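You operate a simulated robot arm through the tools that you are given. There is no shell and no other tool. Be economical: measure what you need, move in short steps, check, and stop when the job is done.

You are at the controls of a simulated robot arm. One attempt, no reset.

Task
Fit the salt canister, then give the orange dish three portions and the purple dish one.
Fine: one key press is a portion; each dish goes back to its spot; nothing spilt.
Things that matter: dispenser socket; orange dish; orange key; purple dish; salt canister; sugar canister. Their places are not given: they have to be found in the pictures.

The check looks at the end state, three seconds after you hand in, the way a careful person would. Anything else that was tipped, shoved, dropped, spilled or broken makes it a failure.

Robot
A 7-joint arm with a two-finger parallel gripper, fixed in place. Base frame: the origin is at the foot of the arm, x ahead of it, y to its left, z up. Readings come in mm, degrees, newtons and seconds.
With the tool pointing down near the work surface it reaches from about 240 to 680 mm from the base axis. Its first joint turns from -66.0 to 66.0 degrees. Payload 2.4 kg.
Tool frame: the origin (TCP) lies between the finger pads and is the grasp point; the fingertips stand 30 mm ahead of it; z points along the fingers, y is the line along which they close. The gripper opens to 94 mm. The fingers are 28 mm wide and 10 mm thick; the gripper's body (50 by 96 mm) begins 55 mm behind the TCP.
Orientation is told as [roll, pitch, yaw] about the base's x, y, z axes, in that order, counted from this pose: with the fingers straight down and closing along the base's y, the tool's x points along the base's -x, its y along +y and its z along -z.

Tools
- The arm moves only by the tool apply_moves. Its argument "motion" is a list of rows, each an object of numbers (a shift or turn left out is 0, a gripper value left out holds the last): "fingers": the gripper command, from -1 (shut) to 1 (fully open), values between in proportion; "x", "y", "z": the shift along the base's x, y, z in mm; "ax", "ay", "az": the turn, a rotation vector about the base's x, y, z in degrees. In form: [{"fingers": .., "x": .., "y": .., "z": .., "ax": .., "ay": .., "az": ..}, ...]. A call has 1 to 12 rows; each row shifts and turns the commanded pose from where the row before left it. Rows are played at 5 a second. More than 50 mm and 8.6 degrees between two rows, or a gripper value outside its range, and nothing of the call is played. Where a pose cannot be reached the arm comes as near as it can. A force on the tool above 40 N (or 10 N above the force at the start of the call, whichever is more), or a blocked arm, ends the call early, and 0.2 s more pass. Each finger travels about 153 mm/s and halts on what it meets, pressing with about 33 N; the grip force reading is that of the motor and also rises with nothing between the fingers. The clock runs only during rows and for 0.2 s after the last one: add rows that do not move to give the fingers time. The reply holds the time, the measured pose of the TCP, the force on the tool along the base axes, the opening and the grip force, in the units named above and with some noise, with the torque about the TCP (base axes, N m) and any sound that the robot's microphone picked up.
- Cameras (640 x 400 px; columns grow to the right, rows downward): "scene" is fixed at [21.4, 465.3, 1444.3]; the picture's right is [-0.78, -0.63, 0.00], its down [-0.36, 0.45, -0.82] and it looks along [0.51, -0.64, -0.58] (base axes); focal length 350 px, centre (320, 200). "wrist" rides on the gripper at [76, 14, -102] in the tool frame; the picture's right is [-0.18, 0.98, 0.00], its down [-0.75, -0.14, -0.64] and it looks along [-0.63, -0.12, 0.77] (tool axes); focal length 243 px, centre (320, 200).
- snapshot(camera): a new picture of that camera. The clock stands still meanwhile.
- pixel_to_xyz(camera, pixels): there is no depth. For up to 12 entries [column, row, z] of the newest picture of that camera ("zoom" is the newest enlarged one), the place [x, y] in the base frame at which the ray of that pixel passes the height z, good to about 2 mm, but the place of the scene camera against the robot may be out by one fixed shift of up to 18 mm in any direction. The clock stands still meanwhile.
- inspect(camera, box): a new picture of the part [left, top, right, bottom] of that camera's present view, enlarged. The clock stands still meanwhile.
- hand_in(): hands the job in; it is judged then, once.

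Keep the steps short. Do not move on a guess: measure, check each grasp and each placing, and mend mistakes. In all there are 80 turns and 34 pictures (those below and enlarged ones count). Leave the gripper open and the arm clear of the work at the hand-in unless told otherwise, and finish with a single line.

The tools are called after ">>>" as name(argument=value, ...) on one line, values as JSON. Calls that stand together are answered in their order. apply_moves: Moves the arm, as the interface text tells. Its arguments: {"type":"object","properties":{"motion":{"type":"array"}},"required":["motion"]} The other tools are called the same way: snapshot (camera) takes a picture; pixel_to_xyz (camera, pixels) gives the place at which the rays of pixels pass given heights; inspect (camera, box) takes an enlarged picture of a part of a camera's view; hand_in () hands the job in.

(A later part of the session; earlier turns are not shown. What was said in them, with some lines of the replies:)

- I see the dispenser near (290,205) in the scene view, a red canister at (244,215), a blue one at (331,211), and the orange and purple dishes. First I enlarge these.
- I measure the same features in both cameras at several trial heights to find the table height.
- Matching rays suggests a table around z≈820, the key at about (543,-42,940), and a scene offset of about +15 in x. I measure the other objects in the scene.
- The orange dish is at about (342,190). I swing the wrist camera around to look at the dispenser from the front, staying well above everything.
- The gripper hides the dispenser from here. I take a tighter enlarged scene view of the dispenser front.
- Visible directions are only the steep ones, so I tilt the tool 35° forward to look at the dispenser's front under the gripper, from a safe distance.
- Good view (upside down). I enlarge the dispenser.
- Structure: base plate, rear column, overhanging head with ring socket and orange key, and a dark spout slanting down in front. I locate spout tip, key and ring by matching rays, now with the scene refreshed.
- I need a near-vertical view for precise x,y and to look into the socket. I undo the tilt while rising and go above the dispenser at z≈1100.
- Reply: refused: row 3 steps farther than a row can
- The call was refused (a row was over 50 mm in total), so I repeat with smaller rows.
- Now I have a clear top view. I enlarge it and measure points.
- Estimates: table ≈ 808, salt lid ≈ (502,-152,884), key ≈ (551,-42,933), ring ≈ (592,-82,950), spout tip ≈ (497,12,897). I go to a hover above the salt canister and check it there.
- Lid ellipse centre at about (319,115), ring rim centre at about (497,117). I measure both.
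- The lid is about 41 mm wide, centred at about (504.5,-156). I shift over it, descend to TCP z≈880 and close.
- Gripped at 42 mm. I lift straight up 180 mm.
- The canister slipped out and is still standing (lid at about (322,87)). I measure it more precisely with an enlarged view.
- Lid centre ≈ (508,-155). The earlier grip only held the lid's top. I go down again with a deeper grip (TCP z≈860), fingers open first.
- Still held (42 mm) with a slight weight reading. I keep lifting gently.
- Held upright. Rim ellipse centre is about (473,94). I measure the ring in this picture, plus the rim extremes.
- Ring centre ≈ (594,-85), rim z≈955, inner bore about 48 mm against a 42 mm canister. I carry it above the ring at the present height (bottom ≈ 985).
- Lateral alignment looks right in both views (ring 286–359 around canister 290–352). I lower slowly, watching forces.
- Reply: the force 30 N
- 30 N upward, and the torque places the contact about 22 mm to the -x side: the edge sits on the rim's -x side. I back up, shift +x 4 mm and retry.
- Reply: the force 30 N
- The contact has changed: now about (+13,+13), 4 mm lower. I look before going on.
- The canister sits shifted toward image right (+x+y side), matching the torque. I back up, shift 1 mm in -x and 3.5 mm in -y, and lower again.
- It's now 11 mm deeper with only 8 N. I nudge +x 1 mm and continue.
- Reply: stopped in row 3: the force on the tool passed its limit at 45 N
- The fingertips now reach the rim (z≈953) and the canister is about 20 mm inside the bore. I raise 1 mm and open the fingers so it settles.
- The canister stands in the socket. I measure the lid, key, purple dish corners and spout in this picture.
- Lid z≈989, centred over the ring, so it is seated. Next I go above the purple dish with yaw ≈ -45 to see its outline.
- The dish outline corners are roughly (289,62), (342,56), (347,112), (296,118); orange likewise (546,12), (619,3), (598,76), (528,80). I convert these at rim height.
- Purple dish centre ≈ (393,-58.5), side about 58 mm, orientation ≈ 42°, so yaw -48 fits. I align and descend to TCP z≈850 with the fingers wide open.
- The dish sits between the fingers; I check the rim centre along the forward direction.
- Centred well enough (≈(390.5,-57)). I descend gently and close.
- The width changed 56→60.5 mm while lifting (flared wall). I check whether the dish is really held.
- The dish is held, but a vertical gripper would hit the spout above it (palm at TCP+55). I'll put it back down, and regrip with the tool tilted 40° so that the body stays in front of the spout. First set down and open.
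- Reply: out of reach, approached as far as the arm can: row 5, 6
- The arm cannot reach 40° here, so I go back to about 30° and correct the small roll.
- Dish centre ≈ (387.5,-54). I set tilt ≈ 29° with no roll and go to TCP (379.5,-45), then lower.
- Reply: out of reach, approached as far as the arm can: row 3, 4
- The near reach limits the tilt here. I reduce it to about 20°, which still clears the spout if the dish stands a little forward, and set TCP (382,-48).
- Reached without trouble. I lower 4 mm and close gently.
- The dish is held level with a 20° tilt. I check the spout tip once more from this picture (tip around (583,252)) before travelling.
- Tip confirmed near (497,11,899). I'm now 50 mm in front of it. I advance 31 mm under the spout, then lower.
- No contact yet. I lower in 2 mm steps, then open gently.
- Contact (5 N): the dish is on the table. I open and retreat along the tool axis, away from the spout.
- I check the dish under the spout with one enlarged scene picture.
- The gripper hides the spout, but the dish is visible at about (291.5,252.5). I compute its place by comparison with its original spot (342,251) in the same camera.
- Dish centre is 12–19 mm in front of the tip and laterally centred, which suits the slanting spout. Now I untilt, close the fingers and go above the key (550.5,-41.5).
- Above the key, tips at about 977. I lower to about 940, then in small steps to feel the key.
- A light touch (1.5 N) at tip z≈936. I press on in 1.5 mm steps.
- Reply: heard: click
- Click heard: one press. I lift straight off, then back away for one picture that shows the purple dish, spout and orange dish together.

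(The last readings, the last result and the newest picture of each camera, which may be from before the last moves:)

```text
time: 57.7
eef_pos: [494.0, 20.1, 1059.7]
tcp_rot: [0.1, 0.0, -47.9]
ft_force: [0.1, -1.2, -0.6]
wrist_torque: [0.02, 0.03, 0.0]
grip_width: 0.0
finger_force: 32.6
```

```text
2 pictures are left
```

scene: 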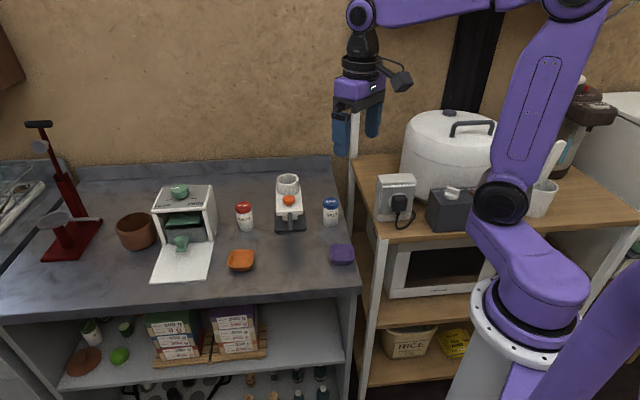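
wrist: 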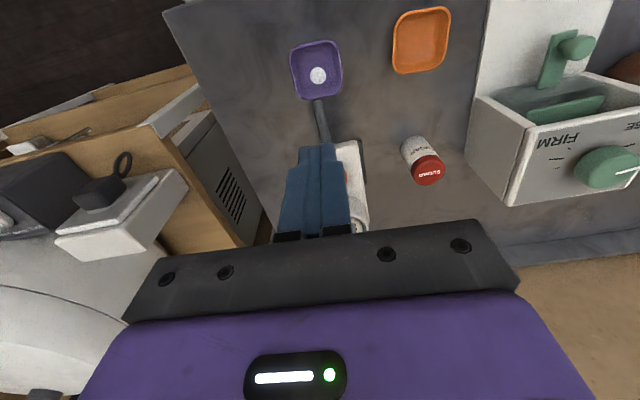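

A white salt pile lies inside the purple dish, nothing outside. I measure the purple and orange dish outlines here.

>>> pixel_to_xyz(camera="wrist", pixels=[[290, 47, 838], [339, 40, 838], [343, 93, 838], [298, 99, 838], [318, 74, 812], [397, 15, 838], [451, 7, 838], [446, 66, 838], [395, 73, 838], [317, 69, 838], [422, 40, 838]])

```text
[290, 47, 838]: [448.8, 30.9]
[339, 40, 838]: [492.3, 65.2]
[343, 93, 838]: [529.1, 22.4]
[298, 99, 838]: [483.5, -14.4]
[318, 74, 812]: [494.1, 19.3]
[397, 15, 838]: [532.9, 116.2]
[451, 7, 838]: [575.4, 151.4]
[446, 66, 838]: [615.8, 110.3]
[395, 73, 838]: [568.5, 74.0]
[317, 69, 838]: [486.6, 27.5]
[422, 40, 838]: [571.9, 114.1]
```

The purple dish is at (488,26), orange at (573,113). Now I return the purple dish: open, tilt 20°, back off to the approach point used before.

>>> apply_moves(motion=[{"x": -23, "y": 23, "fingers": 1}, {"x": -23.3, "y": 23.1, "ax": -5, "ay": -4.5}, {"z": -30, "ax": -5, "ay": -4.5}, {"z": -30, "ax": -5, "ay": -4.5}, {"z": -31}, {}])

```text
time: 59.1
eef_pos: [448.7, 67.1, 968.7]
tcp_rot: [0.2, -20.1, -48.0]
ft_force: [0.3, 0.0, 0.6]
wrist_torque: [-0.02, 0.01, 0.03]
grip_width: 94.0
finger_force: 0.1
```

Same approach point. I run the retreat in reverse and close gently on the dish.

>>> apply_moves(motion=[{"x": 10, "y": -11, "z": -40}, {"x": 10, "y": -11, "z": -40}, {"x": 10, "y": -11, "z": -30}, {"x": 6.5, "y": -7.5, "z": -10}, {"z": -2}, {}])

>>> apply_moves(motion=[{"fingers": 0.6}, {"fingers": 0.4}, {"fingers": 0.3}, {"fingers": -1}, {}, {}])

>>> apply_moves(motion=[{"z": 2}, {"z": 3}, {"z": 4}, {"z": 4}, {"z": 3}, {}])

```text
time: 60.5
eef_pos: [487.9, 26.1, 846.7]
tcp_rot: [0.1, -20.2, -48.0]
ft_force: [-0.4, 0.6, -0.2]
wrist_torque: [0.02, -0.03, 0.02]
grip_width: 93.8
finger_force: 0.0
```

```text
time: 61.9
eef_pos: [486.5, 25.4, 846.7]
tcp_rot: [0.1, -20.2, -47.9]
ft_force: [2.8, -0.9, 0.5]
wrist_torque: [-0.17, -0.04, 0.07]
grip_width: 56.2
finger_force: 33.5
```

```text
time: 63.3
eef_pos: [485.5, 25.2, 862.8]
tcp_rot: [0.0, -20.1, -47.9]
ft_force: [-0.1, 0.6, -0.7]
wrist_torque: [0.01, -0.01, 0.0]
grip_width: 2.1
finger_force: 33.1
```

The grip slipped off (2 mm opening) while lifting. I rise straight up carefully, retreat, and return to the same viewing pose to see what happened.

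>>> apply_moves(motion=[{"z": 6}, {"z": 8}, {"x": -7, "y": 7.5, "z": 15}, {"x": -10, "y": 11, "z": 30}, {"x": -10, "y": 11, "z": 40}, {"x": -10, "y": 11, "z": 40}, {"z": 40, "ax": 5, "ay": 4.5}, {"z": 18, "ax": 5, "ay": 4.5}, {"x": 23, "y": -23, "ax": 5, "ay": 4.5}, {"x": 22.5, "y": -22.7}, {}])

>>> snapshot(camera="wrist")

```text
time: 65.7
eef_pos: [494.7, 20.1, 1059.6]
tcp_rot: [0.1, -0.1, -47.9]
ft_force: [-0.3, -0.5, -1.1]
wrist_torque: [-0.02, -0.02, 0.0]
grip_width: 1.9
finger_force: 33.0
```

```text
1 pictures are left
```

wrist: 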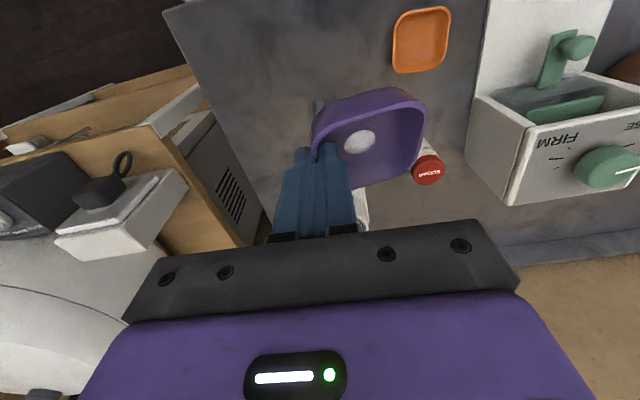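

The dish is actually still in the gripper, pinched firmly by its left wall with the salt inside, but untilting pitched it 20°. I tilt back at once to level it, moving gently toward free table near (445,20) to set it down.

>>> apply_moves(motion=[{"ax": -2.5, "ay": -2.25}, {"ax": -4, "ay": -3.6}, {"ax": -4, "ay": -3.6}, {"ax": -4, "ay": -3.6}, {"ax": -0.5, "ay": -0.45}, {"x": -15, "y": -3}, {"x": -20, "y": -4}, {"x": -20, "y": -4}, {"x": -16, "y": -3}, {"x": -5.7, "y": -1}, {}])

>>> apply_moves(motion=[{"z": -15}, {"z": -25}, {"z": -25}, {"z": -25}, {"z": -25}, {"z": -25}, {"z": -20}, {"z": -10}, {"z": -5}, {}])

```text
time: 68.1
eef_pos: [418.0, 5.5, 1059.5]
tcp_rot: [0.0, -20.3, -47.9]
ft_force: [0.2, 0.3, -0.3]
wrist_torque: [-0.02, 0.02, 0.0]
grip_width: 2.1
finger_force: 33.0
```

```text
time: 70.3
eef_pos: [417.2, 5.6, 883.9]
tcp_rot: [-0.1, -20.2, -47.9]
ft_force: [0.1, 0.3, -0.7]
wrist_torque: [-0.04, 0.08, 0.04]
grip_width: 1.9
finger_force: 32.9
```

Now I lower in 3 mm steps, looking for contact.

>>> apply_moves(motion=[{"z": -4}, {"z": -4}, {"z": -3}, {"z": -3}, {}])

>>> apply_moves(motion=[{"z": -3}, {"z": -3}, {}])

```text
time: 71.5
eef_pos: [417.5, 4.3, 871.7]
tcp_rot: [-0.1, -20.2, -47.9]
ft_force: [0.1, 0.0, -0.9]
wrist_torque: [-0.01, -0.01, 0.02]
grip_width: 2.1
finger_force: 33.0
```

```text
time: 72.3
eef_pos: [418.4, 5.5, 864.2]
tcp_rot: [0.0, -20.3, -47.8]
ft_force: [0.5, 0.5, 0.0]
wrist_torque: [-0.02, 0.06, 0.0]
grip_width: 1.9
finger_force: 33.1
```

>>> apply_moves(motion=[{"z": -2}, {"z": -2}, {}])

```text
time: 73.1
eef_pos: [418.4, 6.0, 860.6]
tcp_rot: [-0.1, -20.3, -48.0]
ft_force: [-0.1, -0.1, -1.5]
wrist_torque: [0.0, 0.08, -0.03]
grip_width: 1.7
finger_force: 33.0
```

>>> apply_moves(motion=[{"z": -2}, {"z": -2}, {}])

>>> apply_moves(motion=[{"z": -2}, {}])

```text
time: 73.9
eef_pos: [416.6, 4.5, 856.7]
tcp_rot: [-0.1, -20.3, -47.9]
ft_force: [0.5, 0.1, -1.0]
wrist_torque: [-0.02, 0.0, -0.02]
grip_width: 2.2
finger_force: 32.4
```

```text
time: 74.5
eef_pos: [417.5, 4.6, 855.4]
tcp_rot: [0.0, -20.4, -47.9]
ft_force: [-0.8, -0.5, 3.0]
wrist_torque: [0.08, -0.11, 0.01]
grip_width: 1.8
finger_force: 32.8
```

Contact at z≈855 at about (+37,+27) - the dish's far side touches first. I lower 2 more mm to level it.

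>>> apply_moves(motion=[{"z": -1.5}, {"z": -1.5}, {}])

```text
time: 75.3
eef_pos: [418.0, 4.8, 852.8]
tcp_rot: [0.1, -20.2, -48.0]
ft_force: [-3.7, -2.7, 13.7]
wrist_torque: [0.37, -0.42, 0.0]
grip_width: 2.7
finger_force: 32.9
```

The contact stays at the far edge, so the dish sags to that side. I roll the tool 4° about its forward axis to lift that side.

>>> apply_moves(motion=[{"ax": 1.35, "ay": -1.5}, {"ax": 1.35, "ay": -1.5}, {}])

```text
time: 76.1
eef_pos: [417.5, 5.2, 851.9]
tcp_rot: [4.3, -20.1, -49.3]
ft_force: [1.1, -0.1, 0.1]
wrist_torque: [0.01, -0.13, 0.03]
grip_width: 2.0
finger_force: 33.1
```

>>> apply_moves(motion=[{"z": -1.5}, {"z": -1}, {}])

```text
time: 76.9
eef_pos: [418.3, 5.7, 849.5]
tcp_rot: [4.3, -20.3, -49.4]
ft_force: [-2.9, 0.3, 11.7]
wrist_torque: [0.48, -0.4, 0.08]
grip_width: 2.6
finger_force: 32.9
```

Still the same far edge. I roll another 4° and lower again in tiny steps.

>>> apply_moves(motion=[{"ax": 1.35, "ay": -1.5}, {"ax": 1.35, "ay": -1.5}, {}, {"z": -1}, {}])

```text
time: 78.1
eef_pos: [439.5, 5.0, 864.1]
tcp_rot: [8.1, -19.9, -50.8]
ft_force: [0.3, 0.1, -1.2]
wrist_torque: [-0.01, 0.01, -0.01]
grip_width: 2.0
finger_force: 32.9
out of reach, approached as far as the arm can: row 1, 2
```

The arm hit a reach limit and shifted 21 mm outward, still holding the dish. Here the 8° roll is held, so I lower again from here.

>>> apply_moves(motion=[{"z": -4}, {"z": -4}, {"z": -2}, {"z": -2}, {}])

```text
time: 79.3
eef_pos: [446.0, 4.9, 855.9]
tcp_rot: [8.2, -19.9, -50.7]
ft_force: [0.3, -0.1, -1.1]
wrist_torque: [-0.05, 0.02, -0.01]
grip_width: 1.9
finger_force: 32.6
out of reach, approached as far as the arm can: row 1, 3
```

It is drifting at the limit, so I take the roll back to about 4° and lower.

>>> apply_moves(motion=[{"ax": -1.35, "ay": 1.5, "x": 5, "y": -3}, {"ax": -1.35, "ay": 1.5}, {}, {"z": -3}, {}])

```text
time: 80.5
eef_pos: [449.8, 2.1, 853.2]
tcp_rot: [4.3, -20.2, -49.4]
ft_force: [0.3, -0.8, -1.4]
wrist_torque: [0.0, 0.02, 0.03]
grip_width: 2.1
finger_force: 33.4
```

No contact yet. I move the dish 35 mm further in front of the spout so there's room to regrip, then lower.

>>> apply_moves(motion=[{"z": 4}, {"x": -11, "y": 13}, {"x": -12, "y": 13}, {"z": -4}, {"z": -2}, {}])

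>>> apply_moves(motion=[{"z": -1.5}, {"z": -1.5}, {}])

```text
time: 81.9
eef_pos: [427.3, 29.5, 851.6]
tcp_rot: [4.4, -20.2, -49.4]
ft_force: [-1.4, 1.4, 2.5]
wrist_torque: [0.17, -0.14, 0.08]
grip_width: 2.3
finger_force: 32.9
```

```text
time: 82.7
eef_pos: [427.5, 28.3, 849.9]
tcp_rot: [4.4, -20.3, -49.5]
ft_force: [-3.1, -0.5, 12.4]
wrist_torque: [0.5, -0.4, 0.04]
grip_width: 2.7
finger_force: 32.0
```

The dish rests on the table at its far edge. I open only 12 mm (so the inner finger doesn't reach the salt) and rise straight up.

>>> apply_moves(motion=[{"fingers": -0.9}, {"fingers": -0.82}, {"fingers": -0.74}, {}, {"z": 15}, {"z": 20}, {"z": 30}, {"x": -10, "y": 10, "z": 30}, {}])

```text
time: 84.7
eef_pos: [418.4, 39.0, 943.9]
tcp_rot: [4.3, -20.2, -49.5]
ft_force: [0.6, -0.3, -1.1]
wrist_torque: [-0.01, 0.01, 0.03]
grip_width: 12.2
finger_force: 0.0
```

Next I untilt, and plan a vertical pinch of the purple dish's right wall at about (476,62) — this keeps the gripper away from the shelf at the dish's spot. Fingers at 26 mm opening.

>>> apply_moves(motion=[{"z": 20, "ax": -2.7, "ay": 3.0}, {"ax": 5, "ay": 4.5, "fingers": -0.45}, {"ax": 5, "ay": 4.5}, {"ax": 5, "ay": 4.5, "x": 17, "y": 6}, {"x": 20, "y": 8}, {"x": 20.4, "y": 9.3}, {"z": -40}, {}, {"z": -30}, {"z": -10}, {}])

```text
time: 87.1
eef_pos: [474.0, 62.5, 883.2]
tcp_rot: [0.1, -0.1, -47.9]
ft_force: [0.1, 0.1, 0.2]
wrist_torque: [-0.02, 0.0, 0.02]
grip_width: 25.8
finger_force: 0.0
```

I lower slowly until the tips are about 13 mm below the rim and check for contact.

>>> apply_moves(motion=[{"z": -10}, {"z": -6}, {"z": -6}, {"z": -6}, {}])

>>> apply_moves(motion=[{"fingers": -0.6}, {"fingers": -0.75}, {"fingers": -0.9}, {"fingers": -1}, {}, {}])

```text
time: 88.3
eef_pos: [473.9, 60.9, 855.6]
tcp_rot: [0.1, -0.1, -47.9]
ft_force: [0.8, 0.2, 0.0]
wrist_torque: [0.03, -0.03, 0.01]
grip_width: 26.0
finger_force: 0.1
```

```text
time: 89.7
eef_pos: [475.2, 60.8, 856.2]
tcp_rot: [0.0, -0.1, -47.8]
ft_force: [0.5, -0.5, 4.3]
wrist_torque: [-0.26, 0.16, 0.15]
grip_width: 2.8
finger_force: 32.8
```

Wall pinched (2.8 mm). The flared wall makes the far side sag about 10°; I lift a little and roll the tool about 9.5° to level the dish.

>>> apply_moves(motion=[{"z": 4}, {"z": 6}, {"z": 6}, {"z": 6, "ax": -2.1, "ay": 2.35}, {"z": 6, "ax": -2.1, "ay": 2.35}, {"ax": -2.1, "ay": 2.35}, {}])

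```text
time: 91.3
eef_pos: [473.3, 61.6, 884.0]
tcp_rot: [-9.5, 0.1, -47.8]
ft_force: [0.5, -0.2, -1.0]
wrist_torque: [0.01, -0.01, 0.01]
grip_width: 2.3
finger_force: 32.8
```

Level now. Comparing both cameras, the purple dish's original spot is (393,-58.5), and the dish centre now is about 6 mm behind and 31 mm left of the tool; target TCP ≈ (420,-42). I carry it there, first away from the spout.

>>> apply_moves(motion=[{"x": -15, "z": 4}, {"x": -20, "y": -6}, {"x": -6, "y": -22}, {"x": -6, "y": -25}, {"x": -6, "y": -26}, {"y": -25}, {}])

>>> apply_moves(motion=[{"z": -10}, {"z": -6}, {"z": -5}, {"z": -3}, {"z": -2}, {"z": -2}, {}])

```text
time: 92.9
eef_pos: [422.2, -42.0, 886.8]
tcp_rot: [-9.5, 0.0, -47.9]
ft_force: [-0.3, -0.2, -0.8]
wrist_torque: [0.02, -0.02, 0.02]
grip_width: 1.8
finger_force: 33.1
```

```text
time: 94.5
eef_pos: [422.4, -43.2, 859.0]
tcp_rot: [-9.4, -0.1, -47.8]
ft_force: [0.2, -0.1, -2.2]
wrist_torque: [-0.05, -0.02, -0.01]
grip_width: 2.0
finger_force: 33.5
```

>>> apply_moves(motion=[{"x": -2, "z": -1.5}, {"z": -1.5}, {}])

```text
time: 95.3
eef_pos: [419.5, -42.1, 855.1]
tcp_rot: [-9.3, 0.0, -47.9]
ft_force: [-0.3, 0.6, -0.3]
wrist_torque: [0.01, -0.02, -0.02]
grip_width: 2.0
finger_force: 32.5
```

Almost touching. I lower 1.5 mm more, open slightly to 20 mm, and rise.

>>> apply_moves(motion=[{"z": -1}, {"z": -1}, {}, {"fingers": -0.9}, {"fingers": -0.75}, {"fingers": -0.6}, {}, {"z": 15, "x": 1.8, "y": 1.6}, {"z": 25, "x": 3, "y": 2.7}, {"z": 40}, {"z": 40}, {}])

```text
time: 97.9
eef_pos: [425.4, -36.7, 975.8]
tcp_rot: [-9.5, 0.0, -47.9]
ft_force: [-0.4, -0.3, -0.8]
wrist_torque: [0.01, 0.0, 0.0]
grip_width: 18.6
finger_force: 0.0
```

I straighten the tool and go to the earlier viewing pose over the purple dish, which shows both dishes, for my last picture.

>>> apply_moves(motion=[{"ax": 2.1, "ay": -2.35, "z": 14}, {"ax": 2.1, "ay": -2.35, "z": 14}, {"ax": 2.1, "ay": -2.35, "fingers": 1}, {"x": -15, "y": -12, "az": 3}, {"x": -15, "y": -11.3}, {}])

>>> snapshot(camera="wrist")

```text
time: 99.3
eef_pos: [394.4, -61.3, 1002.0]
tcp_rot: [0.2, -0.1, -44.9]
ft_force: [-1.0, 0.1, 0.0]
wrist_torque: [0.01, 0.04, 0.0]
grip_width: 93.9
finger_force: 0.0
```

```text
0 pictures are left
```

wrist: 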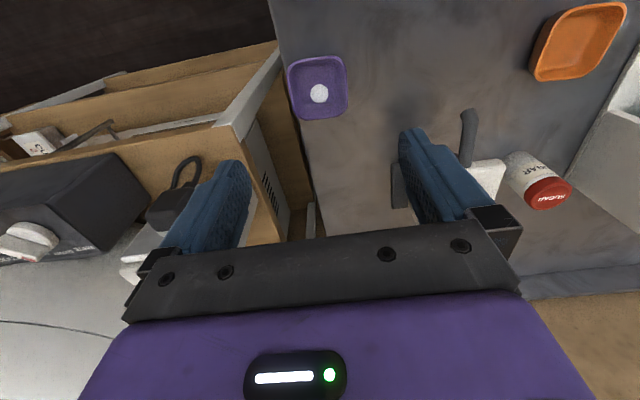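

The purple dish sits on exactly its original pixels with the salt pile inside, and the table is clean. Now orange: I rotate to yaw ≈ 43.5 (closing along the spout line) while moving to above its near wall at about (551,137).

>>> apply_moves(motion=[{"x": 14.3, "y": 18, "az": 8.04}, {"x": 14.3, "y": 18, "az": 8.04}, {"x": 14.3, "y": 18, "az": 8.04}, {"x": 14.3, "y": 18, "az": 8.04}, {"x": 14.3, "y": 18, "az": 8.04}, {"x": 14.3, "y": 18, "az": 8.04}, {"x": 14.3, "y": 18, "az": 8.04}, {"x": 14.3, "y": 18, "az": 8.04}, {"x": 14.3, "y": 18, "az": 8.04}, {"x": 14.3, "y": 18, "az": 8.04}, {"x": 13.8, "y": 18, "az": 8.04}, {"fingers": -0.15}])

>>> apply_moves(motion=[{"z": -30, "ax": -3.47, "ay": -3.24}, {"z": -30, "ax": -3.47, "ay": -3.24}, {"z": -40}, {"z": -20}, {}])

```text
time: 101.9
eef_pos: [550.6, 137.6, 1002.7]
tcp_rot: [0.1, 0.0, 43.6]
ft_force: [-0.1, -0.5, 0.0]
wrist_torque: [0.0, 0.02, -0.01]
grip_width: 40.2
finger_force: 0.0
```

```text
time: 103.1
eef_pos: [551.7, 138.4, 881.1]
tcp_rot: [-9.3, 0.0, 43.4]
ft_force: [0.1, -0.7, 0.1]
wrist_torque: [0.0, 0.0, -0.03]
grip_width: 39.9
finger_force: 0.1
```

Leaning outward as wanted. I lower over the wall and close slowly.

>>> apply_moves(motion=[{"x": -0.5, "y": -1.5, "z": -8}, {"z": -8}, {"z": -6}, {"z": -4}, {}, {"fingers": -0.4}, {"fingers": -0.6}, {"fingers": -0.8}, {"fingers": -1}, {}, {}])

```text
time: 105.5
eef_pos: [550.4, 136.4, 856.6]
tcp_rot: [-9.4, -0.1, 43.5]
ft_force: [0.6, -0.5, -0.2]
wrist_torque: [0.0, -0.04, 0.08]
grip_width: 2.2
finger_force: 33.0
```

Wall pinched (2.2 mm), no side load. I lift 22 mm and carry it by (-84,-88) to under the spout.

>>> apply_moves(motion=[{"z": 4}, {"z": 8}, {"z": 8}, {"x": -16, "y": -6}, {"x": -16, "y": -18}, {"x": -16, "y": -20}, {"x": -14, "y": -18}, {"x": -12, "y": -14}, {"x": -10, "y": -12}, {}])

>>> apply_moves(motion=[{"z": -6}, {"z": -6}, {"z": -4}, {"z": -2}, {"z": -1.5}, {}])

```text
time: 107.7
eef_pos: [466.8, 47.6, 876.7]
tcp_rot: [-9.4, 0.0, 43.5]
ft_force: [0.1, 0.1, -2.0]
wrist_torque: [0.05, -0.01, 0.01]
grip_width: 1.9
finger_force: 33.3
```

```text
time: 109.1
eef_pos: [466.6, 47.8, 856.8]
tcp_rot: [-9.3, 0.1, 43.5]
ft_force: [-0.2, -0.5, -0.9]
wrist_torque: [0.03, 0.03, 0.04]
grip_width: 2.1
finger_force: 32.8
```

I lower the last bit, release with a small opening and retreat along the leaning tool axis.

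>>> apply_moves(motion=[{"z": -1.5}, {}, {"fingers": -0.9}, {"fingers": -0.7}, {"fingers": -0.5}, {}, {"x": -2, "y": 2.2, "z": 18}, {"x": -2.4, "y": 2.6, "z": 22}, {"x": -4, "y": 4, "z": 40}, {"x": -4, "y": 4, "z": 40}, {"z": 35}, {}])

>>> apply_moves(motion=[{"ax": 3.47, "ay": 3.24, "fingers": -1}, {"ax": 3.47, "ay": 3.24}, {"x": 20, "y": -20}, {"x": 20, "y": -22}, {"x": 20, "y": -22}, {"x": 20, "y": -22}, {"x": 16, "y": -16}, {}])

```text
time: 111.7
eef_pos: [454.6, 60.1, 1011.2]
tcp_rot: [-9.5, 0.0, 43.6]
ft_force: [-0.7, 0.1, 0.6]
wrist_torque: [0.01, 0.01, 0.01]
grip_width: 23.5
finger_force: 0.0
```

```text
time: 113.5
eef_pos: [550.6, -43.6, 1011.1]
tcp_rot: [0.2, -0.1, 43.6]
ft_force: [0.2, 0.0, -0.9]
wrist_torque: [0.0, 0.01, 0.0]
grip_width: 0.2
finger_force: 33.2
5 turns are left
```

Over the key again. I make three separate presses, each with a full release between, and count the clicks.

>>> apply_moves(motion=[{"y": 2.2}, {"z": -25}, {"z": -15}, {"z": -4}, {"z": -2}, {"z": -2}, {"z": -1}, {}, {"z": 12}, {}, {}])

>>> apply_moves(motion=[{"z": -6}, {"z": -3}, {"z": -2}, {"z": -1}, {}, {"z": 12}, {}, {}])

>>> apply_moves(motion=[{"z": -6}, {"z": -3}, {"z": -2}, {"z": -1}, {}, {"z": 12}, {}, {}])

```text
time: 115.9
eef_pos: [549.2, -39.2, 972.7]
tcp_rot: [0.1, -0.1, 43.5]
ft_force: [-0.9, -0.4, 0.0]
wrist_torque: [0.02, 0.02, 0.07]
grip_width: 0.1
finger_force: 33.4
heard: click
```

```text
time: 117.7
eef_pos: [549.9, -40.9, 973.8]
tcp_rot: [0.1, -0.1, 43.6]
ft_force: [0.1, -0.8, -0.5]
wrist_torque: [-0.03, 0.01, 0.0]
grip_width: 0.1
finger_force: 33.2
heard: click
```

```text
time: 119.5
eef_pos: [549.3, -39.0, 973.0]
tcp_rot: [0.1, -0.1, 43.5]
ft_force: [0.7, -1.0, -0.2]
wrist_torque: [-0.02, -0.02, 0.01]
grip_width: 0.1
finger_force: 33.1
heard: click
4 turns are left
```

Three clicks counted. Now I go back along the same path, lean the tool, lower over the orange dish's near wall and pinch it.

>>> apply_moves(motion=[{"z": 38}, {"x": -16, "y": 16, "fingers": -0.5}, {"x": -20, "y": 22}, {"x": -20, "y": 22}, {"x": -20, "y": 22}, {"x": -20, "y": 18}, {"ax": -3.47, "ay": -3.24}, {"ax": -3.47, "ay": -3.24}, {}])

>>> apply_moves(motion=[{"z": -35}, {"x": 4, "y": -4, "z": -40}, {"x": 4, "y": -4, "z": -40}, {"x": 2.4, "y": -2.6, "z": -22}, {"x": 1, "y": -1.1, "z": -9}, {"x": 1, "y": -1.1, "z": -7}, {}])

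>>> apply_moves(motion=[{"fingers": -0.65}, {"fingers": -0.8}, {"fingers": -0.9}, {"fingers": -1}, {}, {}])

```text
time: 121.5
eef_pos: [453.1, 60.6, 1011.8]
tcp_rot: [-9.5, 0.0, 43.5]
ft_force: [0.3, -0.3, -0.4]
wrist_torque: [0.05, -0.01, -0.03]
grip_width: 23.5
finger_force: 0.1
```

```text
time: 123.1
eef_pos: [466.7, 48.7, 859.0]
tcp_rot: [-9.4, 0.0, 43.5]
ft_force: [-0.1, 0.8, -0.4]
wrist_torque: [0.01, -0.01, 0.01]
grip_width: 23.6
finger_force: 0.1
```

```text
time: 124.5
eef_pos: [466.9, 47.6, 859.5]
tcp_rot: [-9.4, 0.1, 43.5]
ft_force: [0.1, -0.5, 0.5]
wrist_torque: [-0.01, -0.06, 0.04]
grip_width: 2.1
finger_force: 32.9
3 turns are left
```

Wall pinched (2.1 mm). I lift 20 mm, carry it back by (+84,+88) to its spot, and lower the same amount.

>>> apply_moves(motion=[{"z": 4}, {"z": 8}, {"z": 8}, {"x": 10, "y": 12}, {"x": 12, "y": 14}, {"x": 14, "y": 18}, {"x": 16, "y": 20}, {"x": 16, "y": 18}, {"x": 16, "y": 6}, {}])

>>> apply_moves(motion=[{"z": -6}, {"z": -6}, {"z": -4}, {"z": -2}, {"z": -1.5}, {}])

```text
time: 126.7
eef_pos: [552.0, 136.1, 878.6]
tcp_rot: [-9.4, -0.1, 43.5]
ft_force: [0.7, -0.4, 0.7]
wrist_torque: [0.04, 0.06, 0.02]
grip_width: 1.8
finger_force: 32.8
```

```text
time: 128.1
eef_pos: [551.7, 135.3, 858.5]
tcp_rot: [-9.4, 0.0, 43.4]
ft_force: [-0.9, -0.2, 1.5]
wrist_torque: [0.02, -0.01, -0.01]
grip_width: 1.7
finger_force: 33.1
2 turns are left
```

A light contact shows: the orange dish is down at its spot. I release with a small opening, rise along the tool axis, straighten, and open fully, clear of the work.

>>> apply_moves(motion=[{"z": -0.7}, {}, {"fingers": -0.9}, {"fingers": -0.75}, {"fingers": -0.55}, {}, {"x": -2, "y": 2.2, "z": 18}, {"x": -2.4, "y": 2.6, "z": 22}, {"x": -4, "y": 4, "z": 40}, {"x": -4, "y": 4, "z": 40}, {"z": 40}, {"z": 20}])

>>> apply_moves(motion=[{"ax": 3.47, "ay": 3.24, "fingers": 1, "z": 20}, {"ax": 3.47, "ay": 3.24, "z": 20}, {"x": -20, "z": 30}, {"x": -20, "z": 20}, {}, {}])

```text
time: 130.7
eef_pos: [538.1, 148.3, 1038.5]
tcp_rot: [-9.4, 0.0, 43.6]
ft_force: [-0.3, 0.0, -0.4]
wrist_torque: [-0.01, -0.03, 0.01]
grip_width: 21.2
finger_force: 0.0
```

```text
time: 132.1
eef_pos: [496.5, 148.8, 1128.4]
tcp_rot: [0.1, -0.1, 43.4]
ft_force: [0.3, 0.1, -0.6]
wrist_torque: [0.0, 0.04, 0.01]
grip_width: 93.9
finger_force: 0.0
1 turns are left
```

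The gripper is open and clear, both dishes are set down, and I heard one click for purple and three for orange. I hand in.

>>> hand_in()

```text
The job is handed in.
```

Salt canister fitted; purple got one portion (seen in the dish, back on its spot) and orange got three by click count, set back at its pick-up position, though I had no pictures left to check orange's salt, its final place or spills.
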